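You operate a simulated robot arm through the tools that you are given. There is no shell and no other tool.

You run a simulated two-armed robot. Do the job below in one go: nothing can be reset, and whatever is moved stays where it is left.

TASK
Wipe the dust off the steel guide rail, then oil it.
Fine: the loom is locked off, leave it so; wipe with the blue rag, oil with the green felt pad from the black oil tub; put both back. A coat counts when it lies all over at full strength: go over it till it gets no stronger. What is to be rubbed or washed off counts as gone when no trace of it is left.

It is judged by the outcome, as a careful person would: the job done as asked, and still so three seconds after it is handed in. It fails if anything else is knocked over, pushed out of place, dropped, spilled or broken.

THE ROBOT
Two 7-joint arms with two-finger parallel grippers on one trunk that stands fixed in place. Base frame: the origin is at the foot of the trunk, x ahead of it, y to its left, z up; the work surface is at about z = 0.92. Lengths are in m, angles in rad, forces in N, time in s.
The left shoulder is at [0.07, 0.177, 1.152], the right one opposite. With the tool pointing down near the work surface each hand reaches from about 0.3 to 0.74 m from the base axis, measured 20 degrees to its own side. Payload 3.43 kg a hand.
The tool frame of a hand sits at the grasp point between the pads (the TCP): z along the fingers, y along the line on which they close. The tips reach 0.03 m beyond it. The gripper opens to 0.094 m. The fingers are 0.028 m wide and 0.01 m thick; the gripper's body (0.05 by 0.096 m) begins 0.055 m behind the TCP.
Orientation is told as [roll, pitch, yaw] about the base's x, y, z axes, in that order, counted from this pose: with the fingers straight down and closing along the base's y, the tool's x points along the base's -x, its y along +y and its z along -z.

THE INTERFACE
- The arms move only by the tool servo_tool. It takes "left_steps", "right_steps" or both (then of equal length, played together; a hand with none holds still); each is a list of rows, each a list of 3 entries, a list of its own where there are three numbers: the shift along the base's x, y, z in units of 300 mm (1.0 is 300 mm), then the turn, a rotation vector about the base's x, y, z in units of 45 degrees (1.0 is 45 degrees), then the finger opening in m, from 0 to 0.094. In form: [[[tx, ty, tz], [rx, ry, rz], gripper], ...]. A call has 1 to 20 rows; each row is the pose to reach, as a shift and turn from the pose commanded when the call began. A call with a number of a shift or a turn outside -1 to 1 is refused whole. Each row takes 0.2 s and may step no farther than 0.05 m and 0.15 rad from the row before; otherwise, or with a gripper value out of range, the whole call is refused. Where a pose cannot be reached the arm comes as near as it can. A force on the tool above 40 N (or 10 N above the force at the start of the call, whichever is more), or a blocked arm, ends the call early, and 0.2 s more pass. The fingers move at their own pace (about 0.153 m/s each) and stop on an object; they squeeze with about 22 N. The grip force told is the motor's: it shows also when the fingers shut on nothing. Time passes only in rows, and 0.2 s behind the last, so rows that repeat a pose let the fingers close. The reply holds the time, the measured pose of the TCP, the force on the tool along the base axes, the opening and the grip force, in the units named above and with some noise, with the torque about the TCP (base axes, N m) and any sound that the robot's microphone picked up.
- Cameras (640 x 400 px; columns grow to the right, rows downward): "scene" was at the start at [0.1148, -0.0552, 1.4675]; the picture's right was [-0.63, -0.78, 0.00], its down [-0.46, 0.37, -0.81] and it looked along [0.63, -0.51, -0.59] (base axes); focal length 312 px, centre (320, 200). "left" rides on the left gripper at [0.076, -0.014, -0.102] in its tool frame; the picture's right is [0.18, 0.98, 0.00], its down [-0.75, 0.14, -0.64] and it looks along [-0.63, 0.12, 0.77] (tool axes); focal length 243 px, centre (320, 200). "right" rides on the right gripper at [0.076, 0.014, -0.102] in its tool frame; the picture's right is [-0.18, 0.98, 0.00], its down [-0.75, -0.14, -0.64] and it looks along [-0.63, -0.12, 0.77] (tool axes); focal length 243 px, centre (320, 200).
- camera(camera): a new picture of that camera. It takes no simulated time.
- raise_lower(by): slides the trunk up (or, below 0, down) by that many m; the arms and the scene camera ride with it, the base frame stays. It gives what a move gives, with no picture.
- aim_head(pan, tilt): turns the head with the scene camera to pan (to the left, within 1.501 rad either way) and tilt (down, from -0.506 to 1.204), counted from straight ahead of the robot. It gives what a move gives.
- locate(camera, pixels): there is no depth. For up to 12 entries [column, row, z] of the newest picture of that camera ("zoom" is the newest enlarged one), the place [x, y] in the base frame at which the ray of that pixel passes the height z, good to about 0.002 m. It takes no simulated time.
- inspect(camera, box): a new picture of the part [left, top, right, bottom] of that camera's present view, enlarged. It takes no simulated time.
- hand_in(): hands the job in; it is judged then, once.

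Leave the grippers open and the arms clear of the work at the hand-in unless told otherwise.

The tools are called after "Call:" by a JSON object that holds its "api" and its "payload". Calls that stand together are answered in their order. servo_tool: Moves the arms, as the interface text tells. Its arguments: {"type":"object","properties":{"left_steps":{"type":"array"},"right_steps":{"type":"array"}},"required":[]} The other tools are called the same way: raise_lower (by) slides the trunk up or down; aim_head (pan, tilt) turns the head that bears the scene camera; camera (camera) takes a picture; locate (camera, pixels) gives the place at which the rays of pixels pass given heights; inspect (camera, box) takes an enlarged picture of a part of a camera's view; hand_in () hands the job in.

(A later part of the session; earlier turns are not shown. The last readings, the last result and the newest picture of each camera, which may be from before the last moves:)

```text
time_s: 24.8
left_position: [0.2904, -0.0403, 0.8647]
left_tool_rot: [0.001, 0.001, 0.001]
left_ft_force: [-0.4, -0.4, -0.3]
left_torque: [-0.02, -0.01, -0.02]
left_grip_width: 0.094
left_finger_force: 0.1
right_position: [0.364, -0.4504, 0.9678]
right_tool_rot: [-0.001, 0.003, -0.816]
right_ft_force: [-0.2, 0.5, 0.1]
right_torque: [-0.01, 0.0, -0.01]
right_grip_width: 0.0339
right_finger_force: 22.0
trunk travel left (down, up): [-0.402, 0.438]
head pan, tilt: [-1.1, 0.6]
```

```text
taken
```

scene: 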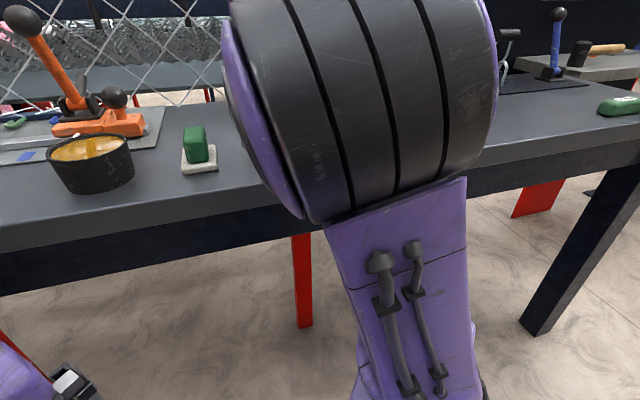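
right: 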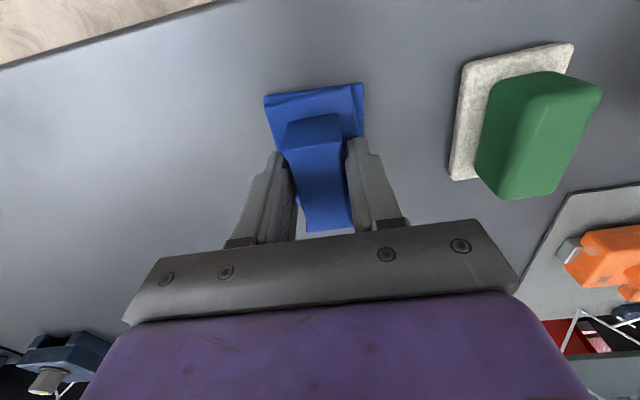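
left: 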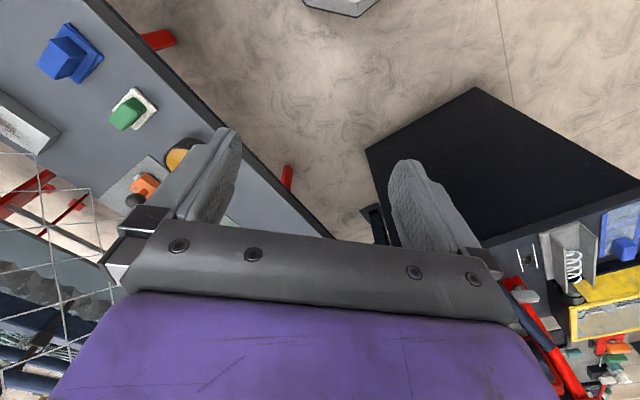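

The grip is solid at 0.034 m. Home pose for the rag is TCP (0.364,-0.450,0.9675), so its underside is about 0.0475 below the TCP. Lifting straight up.

Call:
{"api": "servo_tool", "payload": {"right_steps": [[[0, 0, 0.08], [0, 0, 0], 0.02], [[0, 0, 0.18], [0, 0, 0], 0.02], [[0, 0, 0.28], [0, 0, 0], 0.02], [[0, 0, 0.367], [0, 0, 0], 0.02], [[0.09, -0.12, 0.367], [0, 0, 0.05], 0.02], [[0.16, -0.24, 0.367], [0, 0, 0.05], 0.02], [[0.24, -0.36, 0.367], [0, 0, 0.05], 0.02], [[0.32, -0.48, 0.367], [0, 0, 0.05], 0.02], [[0.333, -0.56, 0.367], [0, 0, 0.05], 0.02], [[0.333, -0.659, 0.367], [0, 0, 0.05], 0.02], [[0.333, -0.659, 0.367], [0, 0, 0.05], 0.02]]}}

Call:
{"api": "camera", "payload": {"camera": "right"}}

Call:
{"api": "aim_head", "payload": {"pan": -0.8, "tilt": 0.4}}

Call:
{"api": "camera", "payload": {"camera": "scene"}}

```text
time_s: 27.1
left_position: [0.2888, -0.0378, 0.8654]
left_tool_rot: [-0.003, -0.002, 0.001]
left_ft_force: [0.2, -0.6, 0.3]
left_torque: [0.0, -0.01, -0.02]
left_grip_width: 0.0941
left_finger_force: 0.1
right_position: [0.4166, -0.5864, 1.0212]
right_tool_rot: [-0.002, 0.002, -0.775]
right_ft_force: [-0.3, 0.1, -0.2]
right_torque: [-0.04, -0.02, 0.04]
right_grip_width: 0.0336
right_finger_force: 22.0
right hand out of reach, approached as far as the arm can: row 6, 7, 8, 9, 10, 11
trunk travel left (down, up): [-0.402, 0.438]
head pan, tilt: [-1.1, 0.6]
```

```text
taken
```

right: 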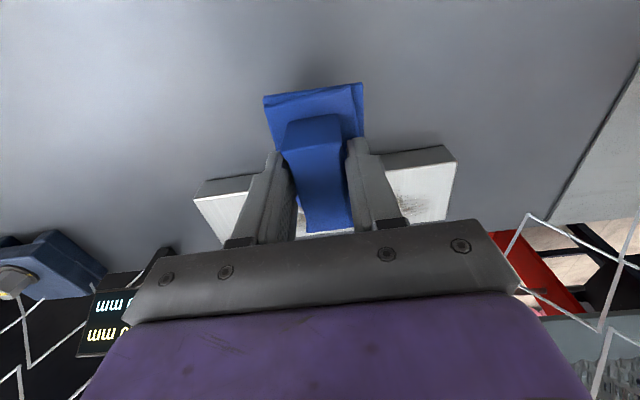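

```text
time_s: 27.9
left_position: [0.2917, -0.0398, 0.8655]
left_tool_rot: [0.001, 0.0, -0.001]
left_ft_force: [-0.4, -0.3, 0.3]
left_torque: [0.02, 0.0, 0.03]
left_grip_width: 0.0939
left_finger_force: 0.2
right_position: [0.419, -0.5857, 1.0206]
right_tool_rot: [0.0, 0.004, -0.776]
right_ft_force: [-0.2, 0.3, -0.7]
right_torque: [0.0, -0.02, 0.01]
right_grip_width: 0.0336
right_finger_force: 22.2
trunk travel left (down, up): [-0.402, 0.438]
head pan, tilt: [-0.799, 0.4]
```

```text
taken
```

scene: 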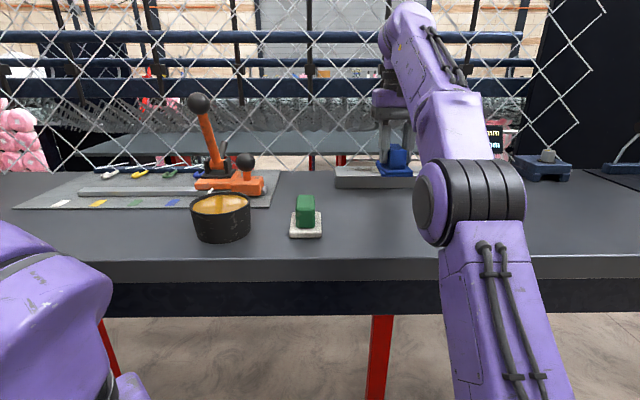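

With the trunk low, the far limit bites: the hand stopped at (0.418,-0.586,1.021). From these readings the best shoulder height for the rail is about 1.13, so I raise the trunk by 0.305; the rag hangs clear of everything.

Call:
{"api": "raise_lower", "payload": {"by": 0.305}}

Call:
{"api": "servo_tool", "payload": {"right_steps": [[[0.05, 0.003, -0.13], [0, 0, 0.002], 0.02], [[0.1, 0.006, -0.26], [0, 0, 0.004], 0.02], [[0.15, 0.01, -0.39], [0, 0, 0.006], 0.02], [[0.2, 0.013, -0.52], [0, 0, 0.008], 0.02], [[0.25, 0.016, -0.65], [0, 0, 0.009], 0.02], [[0.3, 0.018, -0.77], [0, 0, 0.009], 0.02], [[0.35, 0.02, -0.88], [0, 0, 0.009], 0.02], [[0.35, 0.02, -0.88], [0, 0, 0.009], 0.02]]}}

Call:
{"api": "camera", "payload": {"camera": "right"}}

Call:
{"api": "camera", "payload": {"camera": "scene"}}

```text
time_s: 31.0
left_position: [0.2909, -0.0396, 1.1695]
left_tool_rot: [0.0, 0.0, 0.0]
left_ft_force: [-0.1, 0.5, 0.1]
left_torque: [-0.01, 0.0, -0.02]
left_grip_width: 0.094
left_finger_force: 0.1
right_position: [0.4196, -0.5859, 1.3248]
right_tool_rot: [-0.001, 0.003, -0.776]
right_ft_force: [-0.1, -0.1, -1.1]
right_torque: [0.01, -0.01, 0.01]
right_grip_width: 0.0335
right_finger_force: 22.2
trunk travel left (down, up): [-0.707, 0.133]
head pan, tilt: [-0.799, 0.4]
```

```text
time_s: 32.8
left_position: [0.2912, -0.0403, 1.1692]
left_tool_rot: [-0.001, 0.0, 0.0]
left_ft_force: [0.0, -0.3, 0.2]
left_torque: [-0.01, -0.01, 0.01]
left_grip_width: 0.0938
left_finger_force: 0.1
right_position: [0.5225, -0.5821, 1.0617]
right_tool_rot: [-0.001, 0.003, -0.767]
right_ft_force: [-0.6, 0.0, -0.1]
right_torque: [-0.02, -0.04, -0.01]
right_grip_width: 0.0337
right_finger_force: 21.8
trunk travel left (down, up): [-0.707, 0.133]
head pan, tilt: [-0.799, 0.4]
```

```text
taken
```

right: 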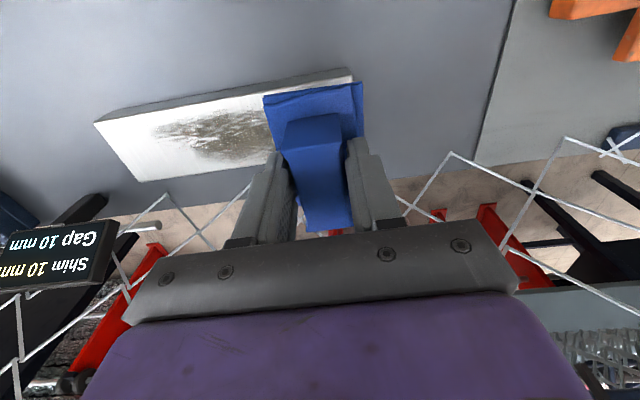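

```text
taken
```

scene: 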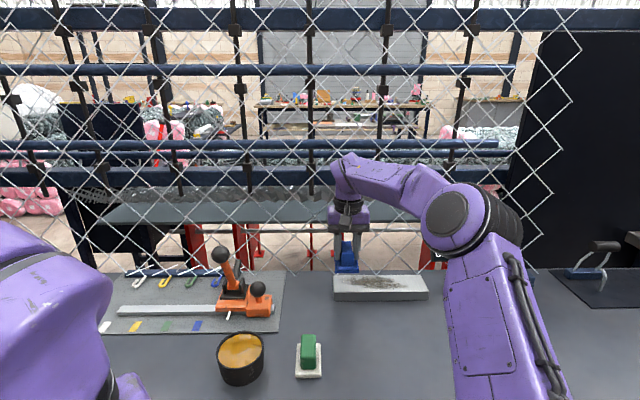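

The rag is over the left end of the rail at (0.5225,-0.582,1.062). I'll lower it to z≈1.0, just about touching, and read the force.

Call:
{"api": "servo_tool", "payload": {"right_steps": [[[0, 0, -0.08], [0, 0, 0], 0.02], [[0, 0, -0.15], [0, 0, 0], 0.02], [[0, 0, -0.19], [0, 0, 0], 0.02], [[0, 0, -0.205], [0, 0, 0], 0.02], [[0, 0, -0.213], [0, 0, 0], 0.02], [[0, 0, -0.213], [0, 0, 0], 0.02]]}}

Call:
{"api": "inspect", "payload": {"camera": "scene", "box": [300, 220, 460, 320]}}

```text
time_s: 34.2
left_position: [0.2909, -0.0398, 1.1712]
left_tool_rot: [-0.002, 0.001, 0.0]
left_ft_force: [-0.5, 0.7, -0.2]
left_torque: [0.0, 0.02, 0.0]
left_grip_width: 0.0939
left_finger_force: 0.0
right_position: [0.5234, -0.5805, 0.9986]
right_tool_rot: [-0.003, 0.003, -0.768]
right_ft_force: [-0.2, 0.0, 0.5]
right_torque: [-0.01, 0.01, -0.03]
right_grip_width: 0.034
right_finger_force: 22.2
trunk travel left (down, up): [-0.707, 0.133]
head pan, tilt: [-0.799, 0.4]
```

```text
4.00 times, centred on (380, 270) of scene
```

zoom: 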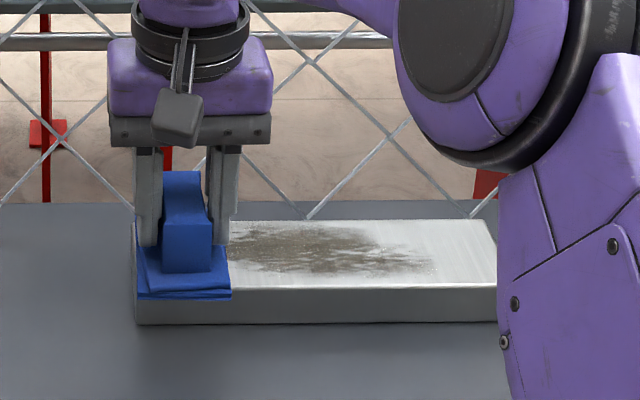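

The rag is just at the rail's top, with no force yet. I'll ease down in steps of 1–2 mm.

Call:
{"api": "servo_tool", "payload": {"right_steps": [[[0, 0, -0.004], [0, 0, 0], 0.02], [[0, 0, -0.008], [0, 0, 0], 0.02], [[0, 0, -0.01], [0, 0, 0], 0.02], [[0, 0, -0.01], [0, 0, 0], 0.02]]}}

```text
time_s: 35.2
left_position: [0.2906, -0.0385, 1.1716]
left_tool_rot: [-0.001, -0.001, 0.0]
left_ft_force: [-0.7, 0.1, 0.9]
left_torque: [0.02, -0.02, 0.02]
left_grip_width: 0.0942
left_finger_force: 0.1
right_position: [0.522, -0.5794, 0.9965]
right_tool_rot: [-0.002, -0.001, -0.769]
right_ft_force: [4.4, -6.1, 15.5]
right_torque: [-0.21, -0.29, -0.03]
right_grip_width: 0.0336
right_finger_force: 22.2
trunk travel left (down, up): [-0.707, 0.133]
head pan, tilt: [-0.799, 0.4]
```

It is in contact at about 15 N. I'll ease off a millimetre and stroke along the rail to the right end and back.

Call:
{"api": "servo_tool", "payload": {"right_steps": [[[0, 0, 0.003], [0, 0, 0], 0.02], [[-0.042, -0.043, 0.003], [0, 0, 0], 0.02], [[-0.083, -0.086, 0.003], [0, 0, 0], 0.02], [[-0.125, -0.13, 0.003], [0, 0, 0], 0.02], [[-0.167, -0.173, 0.003], [0, 0, 0], 0.02], [[-0.208, -0.216, 0.003], [0, 0, 0], 0.02], [[-0.25, -0.259, 0.003], [0, 0, 0], 0.02], [[-0.292, -0.302, 0.003], [0, 0, 0], 0.02], [[-0.333, -0.346, 0.003], [0, 0, 0], 0.02], [[-0.375, -0.389, 0.003], [0, 0, 0], 0.02], [[-0.417, -0.432, 0.003], [0, 0, 0], 0.02], [[-0.417, -0.432, 0.003], [0, 0, 0], 0.02]]}}

Call:
{"api": "camera", "payload": {"camera": "right"}}

Call:
{"api": "inspect", "payload": {"camera": "scene", "box": [300, 220, 460, 320]}}

```text
time_s: 37.8
left_position: [0.2904, -0.0385, 1.1703]
left_tool_rot: [-0.002, 0.0, 0.0]
left_ft_force: [0.3, 0.2, 0.6]
left_torque: [-0.01, 0.01, 0.05]
left_grip_width: 0.094
left_finger_force: 0.1
right_position: [0.3981, -0.7083, 0.9964]
right_tool_rot: [-0.004, 0.001, -0.769]
right_ft_force: [2.1, 1.5, 10.2]
right_torque: [0.05, 0.03, 0.05]
right_grip_width: 0.0337
right_finger_force: 21.8
trunk travel left (down, up): [-0.707, 0.133]
head pan, tilt: [-0.799, 0.4]
```

```text
taken
```

right: 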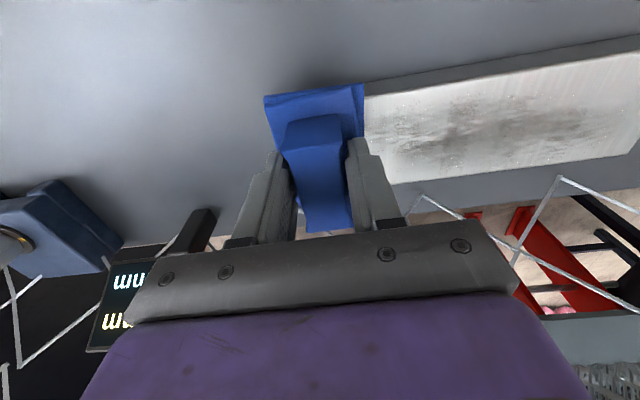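

```text
4.00 times, centred on (380, 270) of scene
```

zoom: 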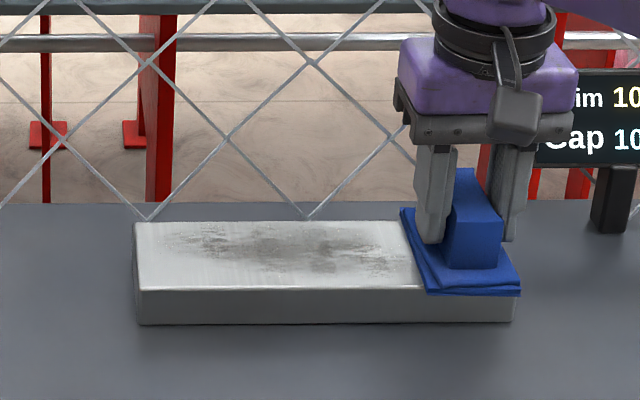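

The dust has thinned. Another stroke back and forth at the same pressure.

Call:
{"api": "servo_tool", "payload": {"right_steps": [[[0.042, 0.043, 0], [0, 0, 0], 0.02], [[0.083, 0.086, 0], [0, 0, 0], 0.02], [[0.125, 0.13, 0], [0, 0, 0], 0.02], [[0.167, 0.173, 0], [0, 0, 0], 0.02], [[0.208, 0.216, 0], [0, 0, 0], 0.02], [[0.25, 0.259, 0], [0, 0, 0], 0.02], [[0.292, 0.302, 0], [0, 0, 0], 0.02], [[0.333, 0.346, 0], [0, 0, 0], 0.02], [[0.375, 0.389, 0], [0, 0, 0], 0.02], [[0.417, 0.432, 0], [0, 0, 0], 0.02], [[0.375, 0.389, 0], [0, 0, 0], 0.02], [[0.333, 0.346, 0], [0, 0, 0], 0.02], [[0.292, 0.302, 0], [0, 0, 0], 0.02], [[0.25, 0.259, 0], [0, 0, 0], 0.02], [[0.208, 0.216, 0], [0, 0, 0], 0.02], [[0.167, 0.173, 0], [0, 0, 0], 0.02], [[0.125, 0.13, 0], [0, 0, 0], 0.02], [[0.083, 0.086, 0], [0, 0, 0], 0.02], [[0.042, 0.043, 0], [0, 0, 0], 0.02], [[0, 0, 0], [0, 0, 0], 0.02]]}}

Call:
{"api": "inspect", "payload": {"camera": "right", "box": [340, 20, 640, 207]}}

Call:
{"api": "inspect", "payload": {"camera": "scene", "box": [320, 260, 440, 310]}}

```text
time_s: 42.0
left_position: [0.291, -0.0389, 1.1699]
left_tool_rot: [-0.002, -0.001, 0.0]
left_ft_force: [-0.2, -0.2, -0.1]
left_torque: [-0.01, 0.0, -0.02]
left_grip_width: 0.094
left_finger_force: 0.1
right_position: [0.3973, -0.7097, 0.9964]
right_tool_rot: [-0.001, 0.002, -0.767]
right_ft_force: [2.6, 1.8, 4.9]
right_torque: [0.06, 0.02, -0.02]
right_grip_width: 0.0338
right_finger_force: 22.0
trunk travel left (down, up): [-0.707, 0.133]
head pan, tilt: [-0.799, 0.4]
```

```text
2.13 times, centred on (490, 114) of right
```

zoom: 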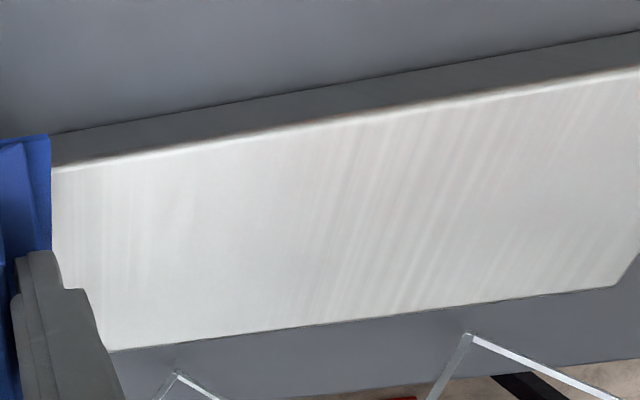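

```text
5.33 times, centred on (380, 285) of scene
```

zoom: 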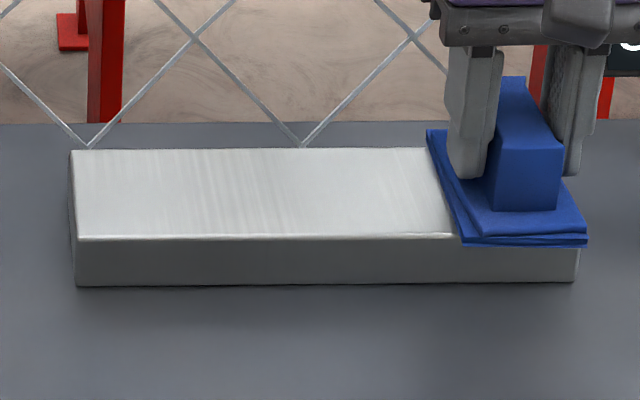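

The rail looks clean. For certainty I'll do one more stroke each way, shifted 4 mm toward the robot and then 4 mm toward the fence, so both edges are covered.

Call:
{"api": "servo_tool", "payload": {"right_steps": [[[0.032, 0.052, 0], [0, 0, 0], 0.02], [[0.073, 0.095, 0], [0, 0, 0], 0.02], [[0.115, 0.139, 0], [0, 0, 0], 0.02], [[0.157, 0.182, 0], [0, 0, 0], 0.02], [[0.198, 0.225, 0], [0, 0, 0], 0.02], [[0.24, 0.268, 0], [0, 0, 0], 0.02], [[0.282, 0.311, 0], [0, 0, 0], 0.02], [[0.323, 0.355, 0], [0, 0, 0], 0.02], [[0.365, 0.398, 0], [0, 0, 0], 0.02], [[0.407, 0.441, 0], [0, 0, 0], 0.02], [[0.427, 0.423, 0], [0, 0, 0], 0.02], [[0.385, 0.38, 0], [0, 0, 0], 0.02], [[0.343, 0.337, 0], [0, 0, 0], 0.02], [[0.302, 0.293, 0], [0, 0, 0], 0.02], [[0.24, 0.229, 0], [0, 0, 0], 0.02], [[0.177, 0.164, 0], [0, 0, 0], 0.02], [[0.135, 0.121, 0], [0, 0, 0], 0.02], [[0.083, 0.072, 0], [0, 0, 0], 0.02], [[0.042, 0.034, 0], [0, 0, 0], 0.02], [[0, 0, 0], [0, 0, 0], 0.02]]}}

Call:
{"api": "inspect", "payload": {"camera": "right", "box": [340, 20, 640, 207]}}

```text
time_s: 46.2
left_position: [0.291, -0.0391, 1.1712]
left_tool_rot: [0.0, -0.001, -0.001]
left_ft_force: [-0.7, -0.2, -0.3]
left_torque: [0.02, -0.03, -0.02]
left_grip_width: 0.0939
left_finger_force: 0.1
right_position: [0.3977, -0.7092, 0.9964]
right_tool_rot: [-0.001, 0.003, -0.768]
right_ft_force: [0.4, 0.1, 2.4]
right_torque: [-0.02, 0.01, 0.01]
right_grip_width: 0.0338
right_finger_force: 22.1
trunk travel left (down, up): [-0.707, 0.133]
head pan, tilt: [-0.799, 0.4]
```

```text
2.13 times, centred on (490, 114) of right
```

zoom: 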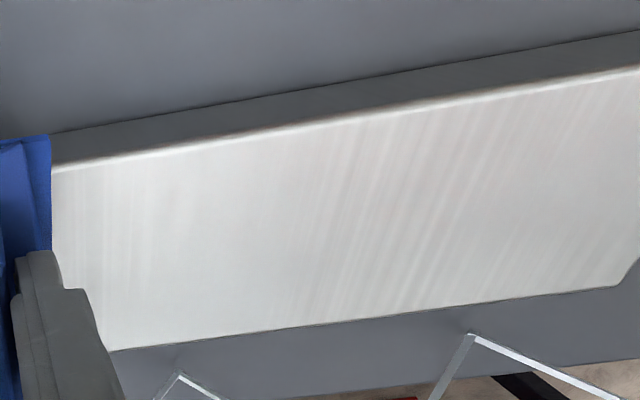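

Clean here too. I'll lift the rag and look at the part it was covering.

Call:
{"api": "servo_tool", "payload": {"right_steps": [[[0, 0, 0.08], [0, 0, 0], 0.02], [[0, 0, 0.2], [0, 0, 0], 0.02], [[0, 0, 0.32], [0, 0, 0], 0.02], [[0, 0, 0.4], [0, 0, 0], 0.02], [[-0.07, 0.07, 0.47], [0, 0, 0], 0.02], [[-0.14, 0.14, 0.53], [0, 0, 0], 0.02], [[-0.21, 0.21, 0.6], [0, 0, 0], 0.02], [[-0.21, 0.21, 0.6], [0, 0, 0], 0.02]]}}

Call:
{"api": "camera", "payload": {"camera": "right"}}

Call:
{"api": "inspect", "payload": {"camera": "scene", "box": [320, 260, 440, 310]}}

```text
time_s: 48.0
left_position: [0.2902, -0.0417, 1.1704]
left_tool_rot: [0.0, -0.001, 0.0]
left_ft_force: [0.8, -0.5, 0.4]
left_torque: [-0.01, 0.0, -0.01]
left_grip_width: 0.0938
left_finger_force: 0.0
right_position: [0.3349, -0.6467, 1.1734]
right_tool_rot: [0.0, 0.004, -0.769]
right_ft_force: [0.0, -0.4, -0.1]
right_torque: [0.01, 0.04, -0.01]
right_grip_width: 0.0339
right_finger_force: 21.9
trunk travel left (down, up): [-0.707, 0.133]
head pan, tilt: [-0.799, 0.4]
```

```text
taken
```

right: 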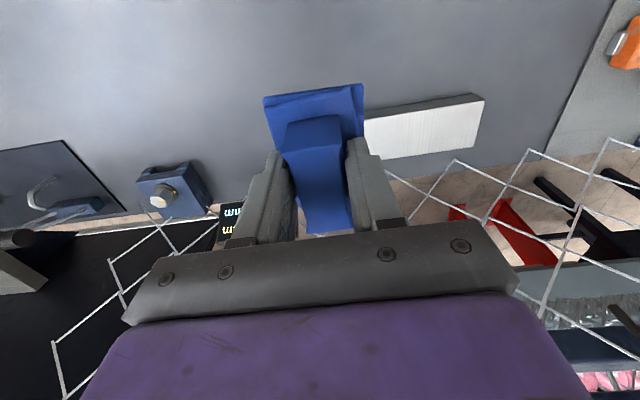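

```text
5.33 times, centred on (380, 285) of scene
```

zoom: 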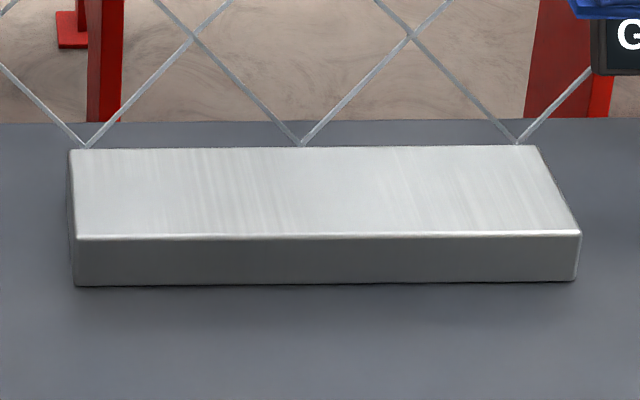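

The rail top is spotless from end to end. To put the rag back I lift the hand to (0.364,-0.450,1.37), then lower the trunk by 0.305 so the near spot comes within reach again.

Call:
{"api": "servo_tool", "payload": {"right_steps": [[[0, 0, 0.12], [0, 0, 0], 0.02], [[0.012, 0.08, 0.24], [0, 0, -0.01], 0.02], [[0.025, 0.17, 0.35], [0, 0, -0.02], 0.02], [[0.04, 0.27, 0.45], [0, 0, -0.03], 0.02], [[0.055, 0.37, 0.55], [0, 0, -0.04], 0.02], [[0.07, 0.47, 0.63], [0, 0, -0.05], 0.02], [[0.085, 0.57, 0.667], [0, 0, -0.06], 0.02], [[0.097, 0.656, 0.667], [0, 0, -0.06], 0.02], [[0.097, 0.656, 0.667], [0, 0, -0.06], 0.02]]}}

Call:
{"api": "raise_lower", "payload": {"by": -0.305}}

Call:
{"api": "camera", "payload": {"camera": "right"}}

```text
time_s: 50.0
left_position: [0.2906, -0.0405, 1.17]
left_tool_rot: [0.0, 0.0, -0.002]
left_ft_force: [0.3, 0.3, 0.0]
left_torque: [-0.01, 0.02, 0.03]
left_grip_width: 0.0939
left_finger_force: 0.0
right_position: [0.3642, -0.45, 1.3761]
right_tool_rot: [-0.001, 0.004, -0.815]
right_ft_force: [-0.8, 0.4, 0.6]
right_torque: [0.03, -0.03, -0.01]
right_grip_width: 0.0339
right_finger_force: 21.6
trunk travel left (down, up): [-0.707, 0.133]
head pan, tilt: [-0.799, 0.4]
```

```text
time_s: 53.0
left_position: [0.2902, -0.04, 0.8659]
left_tool_rot: [0.001, -0.001, 0.001]
left_ft_force: [0.1, 0.4, 0.3]
left_torque: [-0.02, -0.01, 0.03]
left_grip_width: 0.094
left_finger_force: 0.0
right_position: [0.364, -0.4496, 1.0703]
right_tool_rot: [-0.001, 0.003, -0.816]
right_ft_force: [0.5, 0.2, -0.6]
right_torque: [-0.02, -0.01, -0.03]
right_grip_width: 0.0338
right_finger_force: 21.8
trunk travel left (down, up): [-0.402, 0.438]
head pan, tilt: [-0.799, 0.4]
```

```text
taken
```

right: 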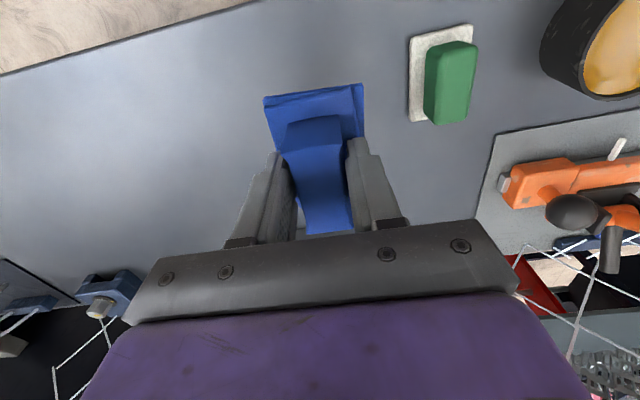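

The hand is right over the rag's home spot. I'll lower to z≈0.968 and let the contact force tell when it is down.

Call:
{"api": "servo_tool", "payload": {"right_steps": [[[0, 0, -0.1], [0, 0, 0], 0.02], [[0, 0, -0.2], [0, 0, 0], 0.02], [[0, 0, -0.28], [0, 0, 0], 0.02], [[0, 0, -0.32], [0, 0, 0], 0.02], [[0, 0, -0.335], [0, 0, 0], 0.02], [[0, 0, -0.341], [0, 0, 0], 0.02], [[0, 0, -0.341], [0, 0, 0], 0.02]]}}

```text
time_s: 54.6
left_position: [0.2908, -0.0408, 0.8657]
left_tool_rot: [0.0, -0.001, 0.0]
left_ft_force: [0.5, 0.8, 0.5]
left_torque: [0.02, 0.02, 0.02]
left_grip_width: 0.0941
left_finger_force: 0.0
right_position: [0.3631, -0.4497, 0.9677]
right_tool_rot: [-0.003, 0.003, -0.817]
right_ft_force: [0.6, 0.4, -0.9]
right_torque: [0.0, 0.01, -0.01]
right_grip_width: 0.0338
right_finger_force: 22.0
trunk travel left (down, up): [-0.402, 0.438]
head pan, tilt: [-0.799, 0.4]
```

No load yet, so it is about a millimetre up. I'll go 1.2 mm lower, then open the fingers gently.

Call:
{"api": "servo_tool", "payload": {"right_steps": [[[0, 0, -0.004], [0, 0, 0], 0.02], [[0, 0, -0.004], [0, 0, 0], 0.02], [[0, 0, -0.004], [0, 0, 0], 0.045], [[0, 0, -0.004], [0, 0, 0], 0.07], [[0, 0, -0.004], [0, 0, 0], 0.07], [[0, 0, 0.1], [0, 0, 0], 0.07], [[0, 0, 0.22], [0, 0, 0], 0.07], [[0, 0, 0.33], [0, 0, 0], 0.07], [[0, 0, 0.33], [0, 0, 0], 0.07]]}}

Call:
{"api": "camera", "payload": {"camera": "right"}}

Call:
{"api": "locate", "payload": {"camera": "right", "pixels": [[283, 67, 0.93], [347, 54, 0.93], [355, 143, 0.93], [303, 152, 0.93]]}}

```text
time_s: 56.6
left_position: [0.2925, -0.0396, 0.8654]
left_tool_rot: [-0.001, -0.002, -0.001]
left_ft_force: [0.0, -0.2, 0.4]
left_torque: [0.0, -0.03, 0.0]
left_grip_width: 0.0944
left_finger_force: 0.0
right_position: [0.3657, -0.4507, 1.0675]
right_tool_rot: [-0.001, 0.004, -0.815]
right_ft_force: [-0.3, -0.4, 0.4]
right_torque: [0.02, 0.07, 0.0]
right_grip_width: 0.0701
right_finger_force: 0.0
trunk travel left (down, up): [-0.402, 0.438]
head pan, tilt: [-0.799, 0.4]
```

```text
taken
```

right: 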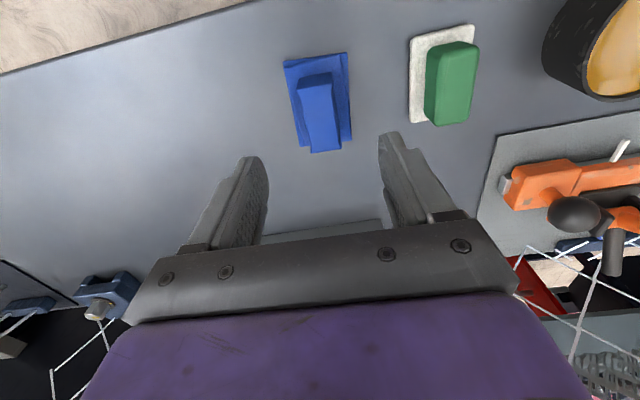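

```text
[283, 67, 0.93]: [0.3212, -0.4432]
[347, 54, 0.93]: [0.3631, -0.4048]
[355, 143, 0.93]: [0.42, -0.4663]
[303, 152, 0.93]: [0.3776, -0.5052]
```

The rag is back on its spot. Now I move over the green handle at about (0.442,-0.376).

Call:
{"api": "servo_tool", "payload": {"right_steps": [[[0.08, 0.08, 0], [0, 0, 0.01], 0.07], [[0.16, 0.16, 0], [0, 0, 0.02], 0.07], [[0.254, 0.249, 0], [0, 0, 0.035], 0.07], [[0.254, 0.249, 0], [0, 0, 0.035], 0.07]]}}

Call:
{"api": "inspect", "payload": {"camera": "right", "box": [240, 20, 432, 140]}}

Call:
{"api": "camera", "payload": {"camera": "right"}}

```text
time_s: 57.6
left_position: [0.2902, -0.0405, 0.8661]
left_tool_rot: [0.002, -0.002, 0.0]
left_ft_force: [0.2, -0.5, 0.0]
left_torque: [0.01, -0.01, 0.0]
left_grip_width: 0.0942
left_finger_force: 0.1
right_position: [0.4401, -0.376, 1.0665]
right_tool_rot: [-0.002, 0.004, -0.788]
right_ft_force: [-1.0, -0.4, -0.3]
right_torque: [0.03, -0.03, 0.0]
right_grip_width: 0.0701
right_finger_force: 0.0
trunk travel left (down, up): [-0.402, 0.438]
head pan, tilt: [-0.799, 0.4]
```

```text
3.33 times, centred on (336, 80) of right
```

zoom: 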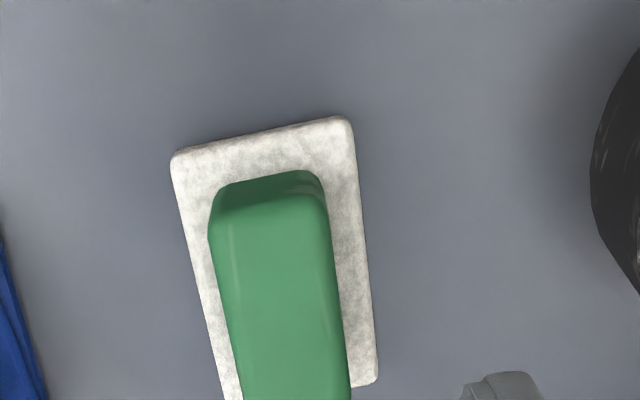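

```text
taken
```

right: 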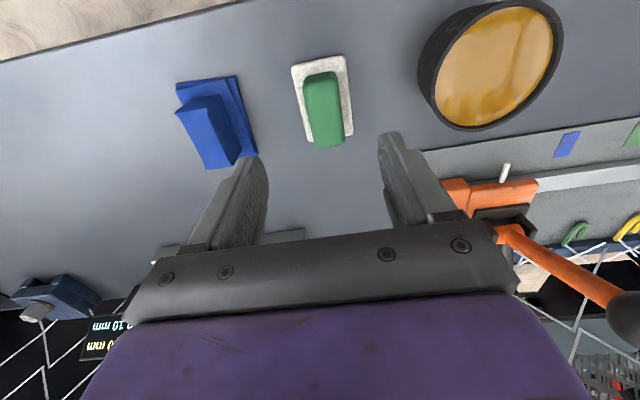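

I'll measure the felt and the handle here, and the tub rim too.

Call:
{"api": "locate", "payload": {"camera": "right", "pixels": [[303, 87, 0.965], [338, 82, 0.965], [346, 143, 0.965], [315, 148, 0.965], [290, 67, 0.93], [345, 54, 0.93], [353, 134, 0.93], [306, 141, 0.93], [488, 66, 0.97], [418, 80, 0.97], [562, 35, 0.97], [487, 131, 0.97]]}}

Call:
{"api": "aim_head", "payload": {"pan": -0.45, "tilt": 0.3}}

Call:
{"api": "camera", "payload": {"camera": "scene"}}

```text
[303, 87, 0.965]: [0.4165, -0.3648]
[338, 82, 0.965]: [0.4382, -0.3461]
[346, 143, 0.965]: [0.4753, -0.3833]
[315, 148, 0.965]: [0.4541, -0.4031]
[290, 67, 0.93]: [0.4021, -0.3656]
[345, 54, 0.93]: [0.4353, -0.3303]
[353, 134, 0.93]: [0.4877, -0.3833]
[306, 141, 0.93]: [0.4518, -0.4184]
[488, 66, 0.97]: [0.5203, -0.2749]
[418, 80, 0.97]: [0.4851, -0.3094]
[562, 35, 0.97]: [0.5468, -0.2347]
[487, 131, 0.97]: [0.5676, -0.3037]
```

```text
time_s: 58.5
left_position: [0.2902, -0.04, 0.8658]
left_tool_rot: [0.0, 0.0, 0.0]
left_ft_force: [-0.8, -0.6, 0.3]
left_torque: [-0.02, 0.02, -0.03]
left_grip_width: 0.094
left_finger_force: 0.1
right_position: [0.4414, -0.3757, 1.0683]
right_tool_rot: [-0.002, 0.005, -0.787]
right_ft_force: [-0.4, -0.9, 0.6]
right_torque: [0.0, 0.02, -0.01]
right_grip_width: 0.0702
right_finger_force: 0.1
trunk travel left (down, up): [-0.402, 0.438]
head pan, tilt: [-0.45, 0.3]
```

```text
taken
```

scene: 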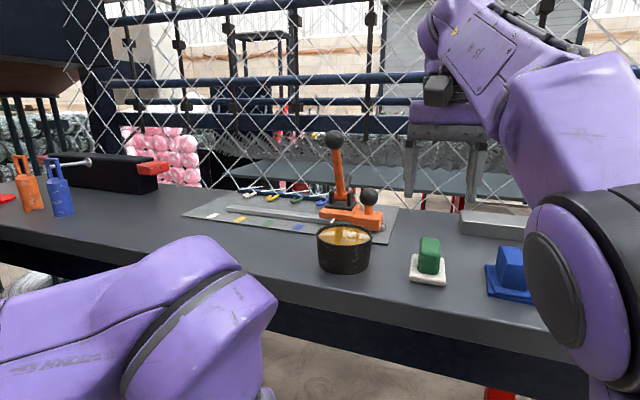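

Call:
{"api": "inspect", "payload": {"camera": "scene", "box": [300, 200, 460, 300]}}

Call:
{"api": "locate", "payload": {"camera": "zoom", "pixels": [[66, 155, 0.97], [288, 155, 0.97], [178, 103, 0.97], [178, 205, 0.97], [178, 292, 0.92], [75, 260, 0.92], [278, 260, 0.92], [178, 155, 0.97], [178, 155, 0.965], [178, 155, 0.975], [178, 155, 0.96]]}}

Call:
{"api": "inspect", "payload": {"camera": "right", "box": [400, 0, 592, 140]}}

```text
4.00 times, centred on (380, 250) of scene
```

zoom: 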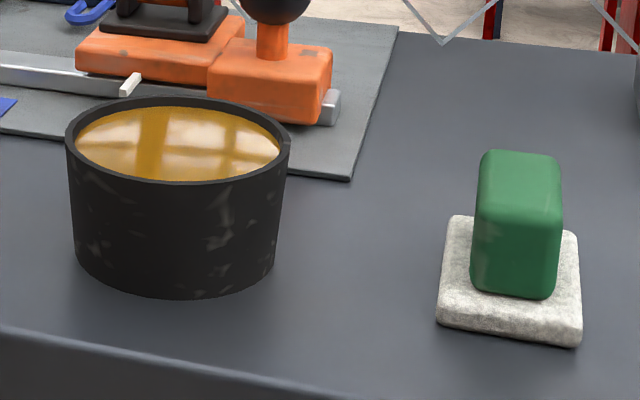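

```text
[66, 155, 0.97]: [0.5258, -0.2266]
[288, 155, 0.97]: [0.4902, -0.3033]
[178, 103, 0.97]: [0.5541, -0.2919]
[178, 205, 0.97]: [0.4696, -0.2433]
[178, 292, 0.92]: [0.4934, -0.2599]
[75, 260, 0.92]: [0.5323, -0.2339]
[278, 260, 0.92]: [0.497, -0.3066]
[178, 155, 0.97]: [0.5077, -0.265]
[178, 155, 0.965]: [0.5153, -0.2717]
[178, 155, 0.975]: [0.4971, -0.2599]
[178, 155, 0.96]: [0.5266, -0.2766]
```

```text
2.86 times, centred on (496, 70) of right
```

zoom: 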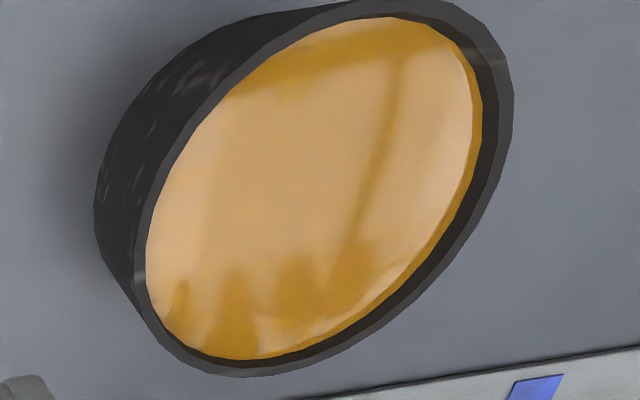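

I'll pin down the tub rim's height and inner width more exactly from this close view and the low scene view.

Call:
{"api": "locate", "payload": {"camera": "zoom", "pixels": [[147, 260, 0.97], [483, 110, 0.97], [390, 17, 0.97], [245, 360, 0.97], [180, 340, 0.97], [470, 60, 0.97], [220, 100, 0.97], [430, 240, 0.97], [134, 270, 0.97], [513, 100, 0.97], [245, 377, 0.97], [395, 0, 0.97]]}}

Call:
{"api": "inspect", "payload": {"camera": "scene", "box": [300, 200, 460, 300]}}

Call:
{"api": "locate", "payload": {"camera": "zoom", "pixels": [[66, 142, 0.97], [291, 142, 0.97], [178, 96, 0.97], [178, 186, 0.97], [66, 142, 0.965], [291, 142, 0.965], [178, 96, 0.965], [178, 186, 0.965], [178, 292, 0.92], [440, 325, 0.92], [440, 310, 0.93], [272, 5, 1.0]]}}

```text
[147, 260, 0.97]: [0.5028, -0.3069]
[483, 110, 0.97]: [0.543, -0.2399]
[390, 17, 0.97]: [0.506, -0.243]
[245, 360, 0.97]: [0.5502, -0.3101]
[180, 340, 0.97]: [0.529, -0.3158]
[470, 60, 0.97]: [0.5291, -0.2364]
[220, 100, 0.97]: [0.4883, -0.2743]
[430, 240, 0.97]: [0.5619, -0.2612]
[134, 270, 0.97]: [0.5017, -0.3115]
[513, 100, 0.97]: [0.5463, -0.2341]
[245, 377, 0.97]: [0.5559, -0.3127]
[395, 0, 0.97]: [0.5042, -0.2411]
```

```text
4.00 times, centred on (380, 250) of scene
```

zoom: 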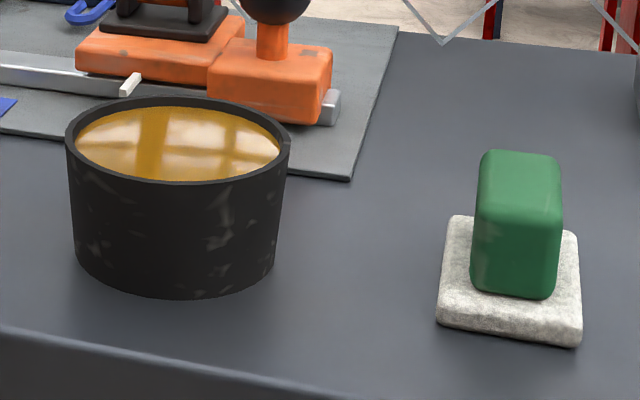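

```text
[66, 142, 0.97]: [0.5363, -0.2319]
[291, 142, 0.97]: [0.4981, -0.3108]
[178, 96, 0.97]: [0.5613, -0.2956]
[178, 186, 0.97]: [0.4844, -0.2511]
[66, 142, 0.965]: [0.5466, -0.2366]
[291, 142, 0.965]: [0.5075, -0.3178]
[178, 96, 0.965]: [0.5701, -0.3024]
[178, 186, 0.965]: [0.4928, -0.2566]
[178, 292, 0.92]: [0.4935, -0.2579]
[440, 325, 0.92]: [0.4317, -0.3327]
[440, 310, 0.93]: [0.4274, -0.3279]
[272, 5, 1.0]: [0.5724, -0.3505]
```

The tub rim is at z≈0.966, centred at (0.526,-0.2755), about 0.079 across inside, with oil some 4 mm below the rim. The felt is 0.049 × 0.073 m, a bit too long across its corners to go in flat, so it will have to be dipped tilted. First I descend to grip the green handle.

Call:
{"api": "servo_tool", "payload": {"right_steps": [[[0.012, 0.005, -0.1], [0, 0, -0.01], 0.07], [[0.012, 0.005, -0.2], [0, 0, -0.01], 0.07], [[0.012, 0.005, -0.28], [0, 0, -0.01], 0.07], [[0.012, 0.005, -0.338], [0, 0, -0.01], 0.07], [[0.012, 0.005, -0.338], [0, 0, -0.01], 0.07]]}}

Call:
{"api": "camera", "payload": {"camera": "right"}}

Call:
{"api": "inspect", "payload": {"camera": "scene", "box": [340, 170, 500, 300]}}

```text
time_s: 59.7
left_position: [0.2907, -0.0397, 0.8658]
left_tool_rot: [0.0, 0.001, -0.001]
left_ft_force: [0.1, 1.1, -0.3]
left_torque: [-0.02, 0.02, -0.01]
left_grip_width: 0.0943
left_finger_force: 0.1
right_position: [0.4446, -0.3741, 0.9663]
right_tool_rot: [-0.002, 0.005, -0.794]
right_ft_force: [-0.5, 0.4, 0.2]
right_torque: [0.01, 0.0, -0.01]
right_grip_width: 0.0703
right_finger_force: 0.1
trunk travel left (down, up): [-0.402, 0.438]
head pan, tilt: [-0.45, 0.3]
```

```text
taken
```

right: 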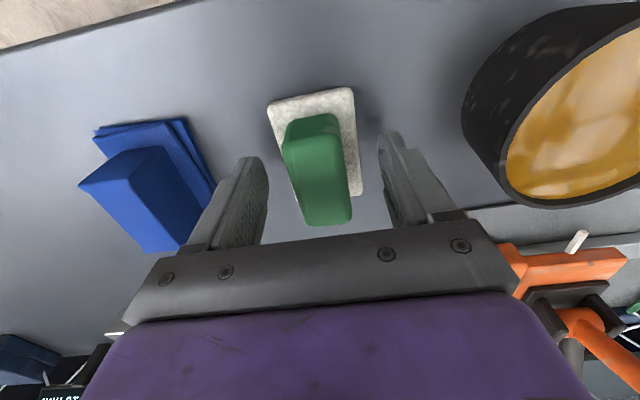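

```text
3.08 times, centred on (420, 235) of scene
```

zoom: 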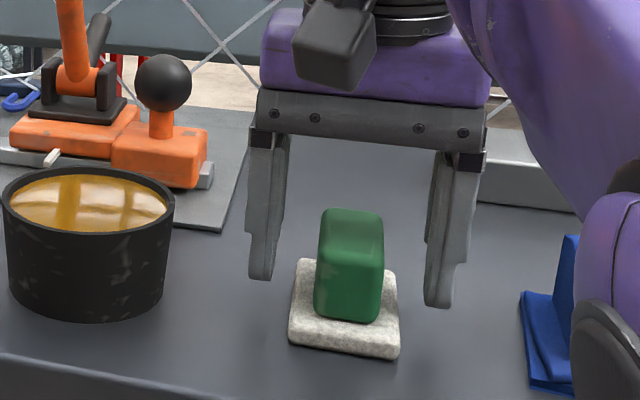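

The handle sits between the fingers. Closing on it.

Call:
{"api": "servo_tool", "payload": {"right_steps": [[[0, 0, 0], [0, 0, 0], 0.03], [[0, 0, 0], [0, 0, 0], 0.02], [[0, 0, 0], [0, 0, 0], 0.02], [[0, 0, 0], [0, 0, 0], 0.02]]}}

Call:
{"api": "camera", "payload": {"camera": "right"}}

```text
time_s: 60.7
left_position: [0.2902, -0.039, 0.8649]
left_tool_rot: [0.001, 0.0, 0.0]
left_ft_force: [-0.6, 0.8, 0.1]
left_torque: [0.03, -0.04, -0.02]
left_grip_width: 0.0941
left_finger_force: 0.1
right_position: [0.4443, -0.3742, 0.9656]
right_tool_rot: [-0.001, 0.003, -0.796]
right_ft_force: [-1.0, 0.0, -0.1]
right_torque: [-0.03, -0.01, 0.0]
right_grip_width: 0.0339
right_finger_force: 21.9
trunk travel left (down, up): [-0.402, 0.438]
head pan, tilt: [-0.45, 0.3]
```

```text
taken
```

right: 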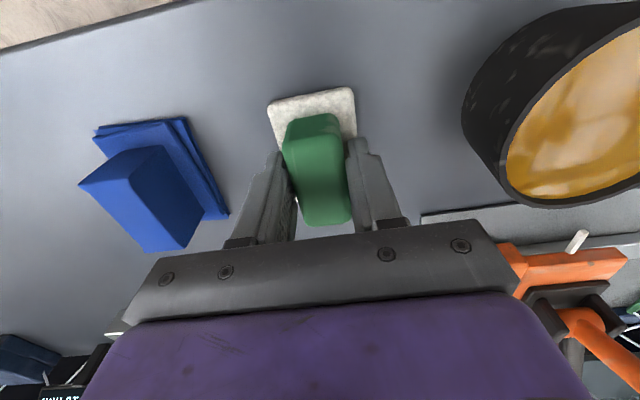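

The grip is solid. Home for the pad is TCP (0.4444,-0.3741,0.966). I'll lift it, carry it level to above the tub at (0.519,-0.269,1.08), and tilt it 20° so the end nearest the robot points down.

Call:
{"api": "servo_tool", "payload": {"right_steps": [[[0, 0, 0.1], [0, 0, 0], 0.02], [[0, 0, 0.22], [0, 0, 0], 0.02], [[0, 0, 0.34], [0, 0, 0], 0.02], [[0.04, 0.06, 0.38], [0, 0, 0], 0.02], [[0.1, 0.14, 0.38], [0, 0, 0], 0.02], [[0.16, 0.22, 0.38], [0, 0, 0], 0.02], [[0.22, 0.3, 0.38], [0, 0, 0], 0.02], [[0.249, 0.35, 0.38], [0, 0, 0], 0.02], [[0.249, 0.35, 0.38], [-0.1, -0.104, 0], 0.02], [[0.249, 0.35, 0.38], [-0.2, -0.208, 0], 0.02], [[0.249, 0.35, 0.38], [-0.308, -0.32, 0], 0.02], [[0.249, 0.35, 0.38], [-0.308, -0.32, 0], 0.02]]}}

Call:
{"api": "camera", "payload": {"camera": "right"}}

Call:
{"api": "inspect", "payload": {"camera": "scene", "box": [280, 130, 440, 290]}}

```text
time_s: 63.3
left_position: [0.2913, -0.0406, 0.8646]
left_tool_rot: [0.0, 0.002, -0.001]
left_ft_force: [0.3, -0.4, -0.8]
left_torque: [-0.01, -0.03, 0.0]
left_grip_width: 0.094
left_finger_force: 0.0
right_position: [0.52, -0.2708, 1.0792]
right_tool_rot: [0.01, -0.343, -0.799]
right_ft_force: [-0.6, 0.6, -0.6]
right_torque: [0.03, 0.03, -0.03]
right_grip_width: 0.0338
right_finger_force: 21.7
right hand out of reach, approached as far as the arm can: row 5, 6, 7, 8, 9
trunk travel left (down, up): [-0.402, 0.438]
head pan, tilt: [-0.45, 0.3]
```

```text
taken
```

right: 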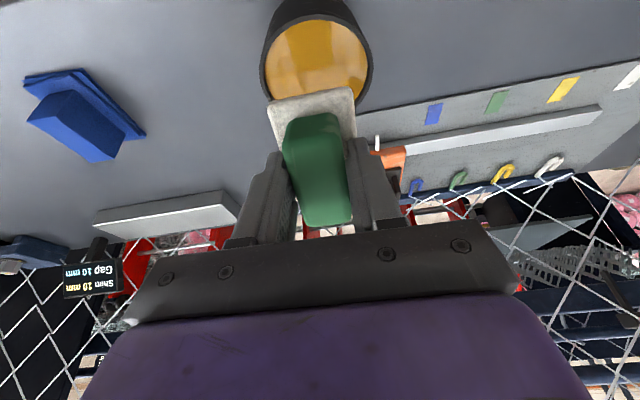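

```text
2.50 times, centred on (360, 210) of scene
```

zoom: 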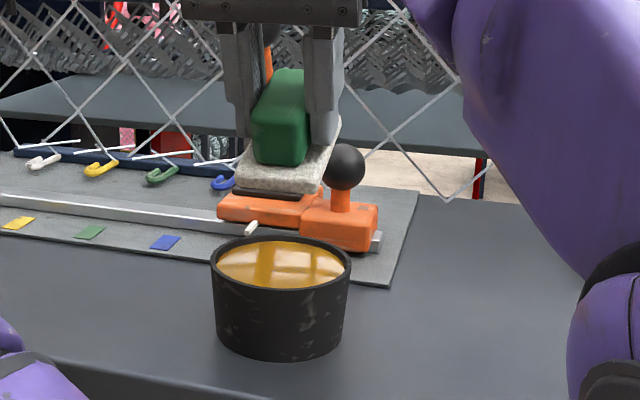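

The pad is tilted above the tub exactly as planned. I'll lower to z=1.03 and check the line-up before dipping.

Call:
{"api": "servo_tool", "payload": {"right_steps": [[[-0.002, 0.004, -0.06], [0, 0, 0], 0.02], [[-0.002, 0.004, -0.12], [0, 0, 0], 0.02], [[-0.002, 0.004, -0.165], [0, 0, 0], 0.02], [[-0.002, 0.004, -0.165], [0, 0, 0], 0.02]]}}

Call:
{"api": "inspect", "payload": {"camera": "right", "box": [220, 0, 420, 125]}}

Call:
{"api": "inspect", "payload": {"camera": "scene", "box": [280, 170, 440, 290]}}

```text
time_s: 64.3
left_position: [0.2921, -0.0395, 0.8656]
left_tool_rot: [0.001, 0.0, 0.0]
left_ft_force: [0.3, -0.5, -0.7]
left_torque: [-0.02, 0.02, -0.03]
left_grip_width: 0.0941
left_finger_force: 0.1
right_position: [0.5187, -0.2687, 1.0301]
right_tool_rot: [0.011, -0.345, -0.797]
right_ft_force: [-0.1, -0.1, -1.0]
right_torque: [0.02, 0.01, -0.04]
right_grip_width: 0.0339
right_finger_force: 21.6
trunk travel left (down, up): [-0.402, 0.438]
head pan, tilt: [-0.45, 0.3]
```

```text
3.20 times, centred on (320, 62) of right
```

zoom: 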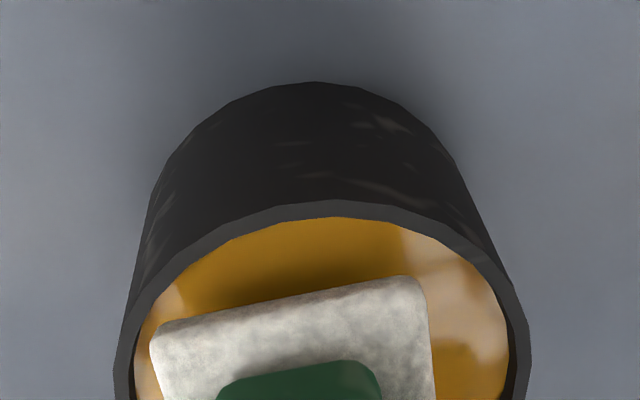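

```text
3.33 times, centred on (360, 230) of scene
```

zoom: 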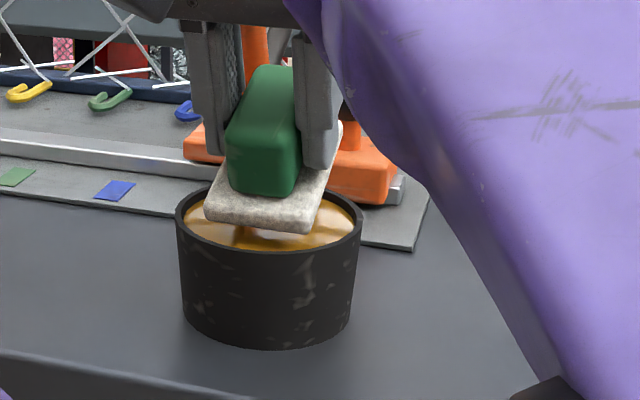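

The felt's low end sits a little left of centre in the opening. I'll measure the offset.

Call:
{"api": "inspect", "payload": {"camera": "right", "box": [220, 0, 420, 125]}}

Call:
{"api": "locate", "payload": {"camera": "zoom", "pixels": [[153, 340, 0.977], [425, 285, 0.977], [135, 375, 0.966], [507, 330, 0.966], [320, 217, 0.966], [190, 275, 0.966], [450, 250, 0.966], [115, 385, 0.966], [530, 330, 0.966], [320, 202, 0.966]]}}

```text
3.20 times, centred on (320, 62) of right
```

zoom: 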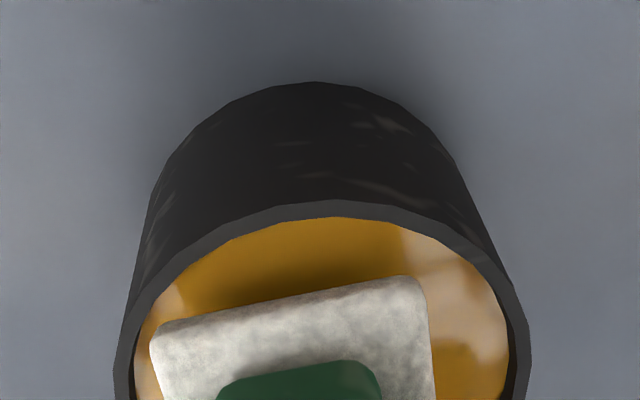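

```text
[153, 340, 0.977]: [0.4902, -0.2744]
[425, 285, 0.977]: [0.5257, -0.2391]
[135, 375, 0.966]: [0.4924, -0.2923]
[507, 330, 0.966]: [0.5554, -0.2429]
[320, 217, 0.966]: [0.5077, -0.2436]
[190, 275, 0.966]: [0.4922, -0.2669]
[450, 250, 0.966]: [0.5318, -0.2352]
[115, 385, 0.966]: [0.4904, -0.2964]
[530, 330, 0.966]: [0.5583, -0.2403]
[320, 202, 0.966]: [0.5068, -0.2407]
```

The low end is at v≈−0.028 from the tub's centre with 2–3 mm to spare at the corners, as planned. I'll nudge it 2 mm inward and lower it slowly into the oil, to z≈1.006.

Call:
{"api": "servo_tool", "payload": {"right_steps": [[[0.008, -0.001, 0], [0, 0, 0], 0.02], [[0.008, -0.001, -0.03], [0, 0, 0], 0.02], [[0.008, -0.001, -0.05], [0, 0, 0], 0.02], [[0.008, -0.001, -0.07], [0, 0, 0], 0.02], [[0.008, -0.001, -0.081], [0, 0, 0], 0.02], [[0.008, -0.001, -0.081], [0, 0, 0], 0.02]]}}

Call:
{"api": "inspect", "payload": {"camera": "right", "box": [220, 0, 420, 125]}}

Call:
{"api": "inspect", "payload": {"camera": "scene", "box": [280, 170, 440, 290]}}

```text
time_s: 65.7
left_position: [0.2913, -0.0395, 0.8662]
left_tool_rot: [0.0, 0.0, 0.0]
left_ft_force: [-0.1, -0.1, 0.0]
left_torque: [-0.02, 0.0, -0.02]
left_grip_width: 0.0941
left_finger_force: 0.1
right_position: [0.522, -0.2718, 1.0223]
right_tool_rot: [0.005, -0.34, -0.795]
right_ft_force: [0.7, 0.1, -0.8]
right_torque: [0.03, 0.0, -0.02]
right_grip_width: 0.0337
right_finger_force: 21.4
right hand out of reach, approached as far as the arm can: row 3, 4, 5, 6
trunk travel left (down, up): [-0.402, 0.438]
head pan, tilt: [-0.45, 0.3]
```

```text
3.20 times, centred on (320, 62) of right
```

zoom: 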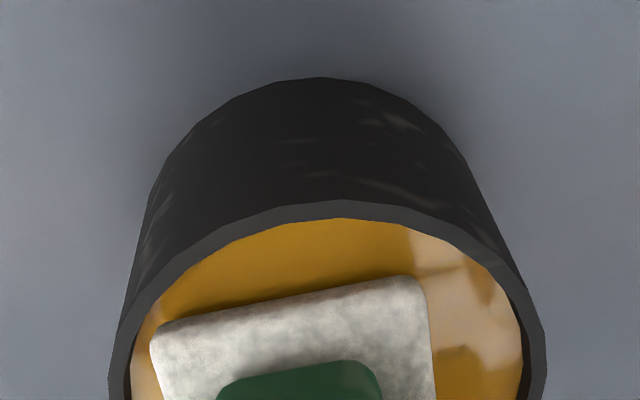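

```text
3.33 times, centred on (360, 230) of scene
```

zoom: 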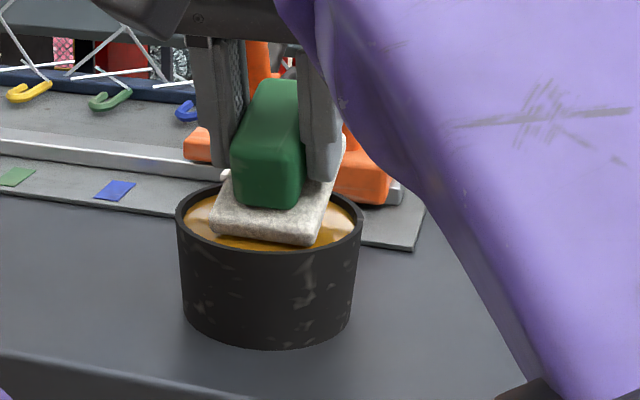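

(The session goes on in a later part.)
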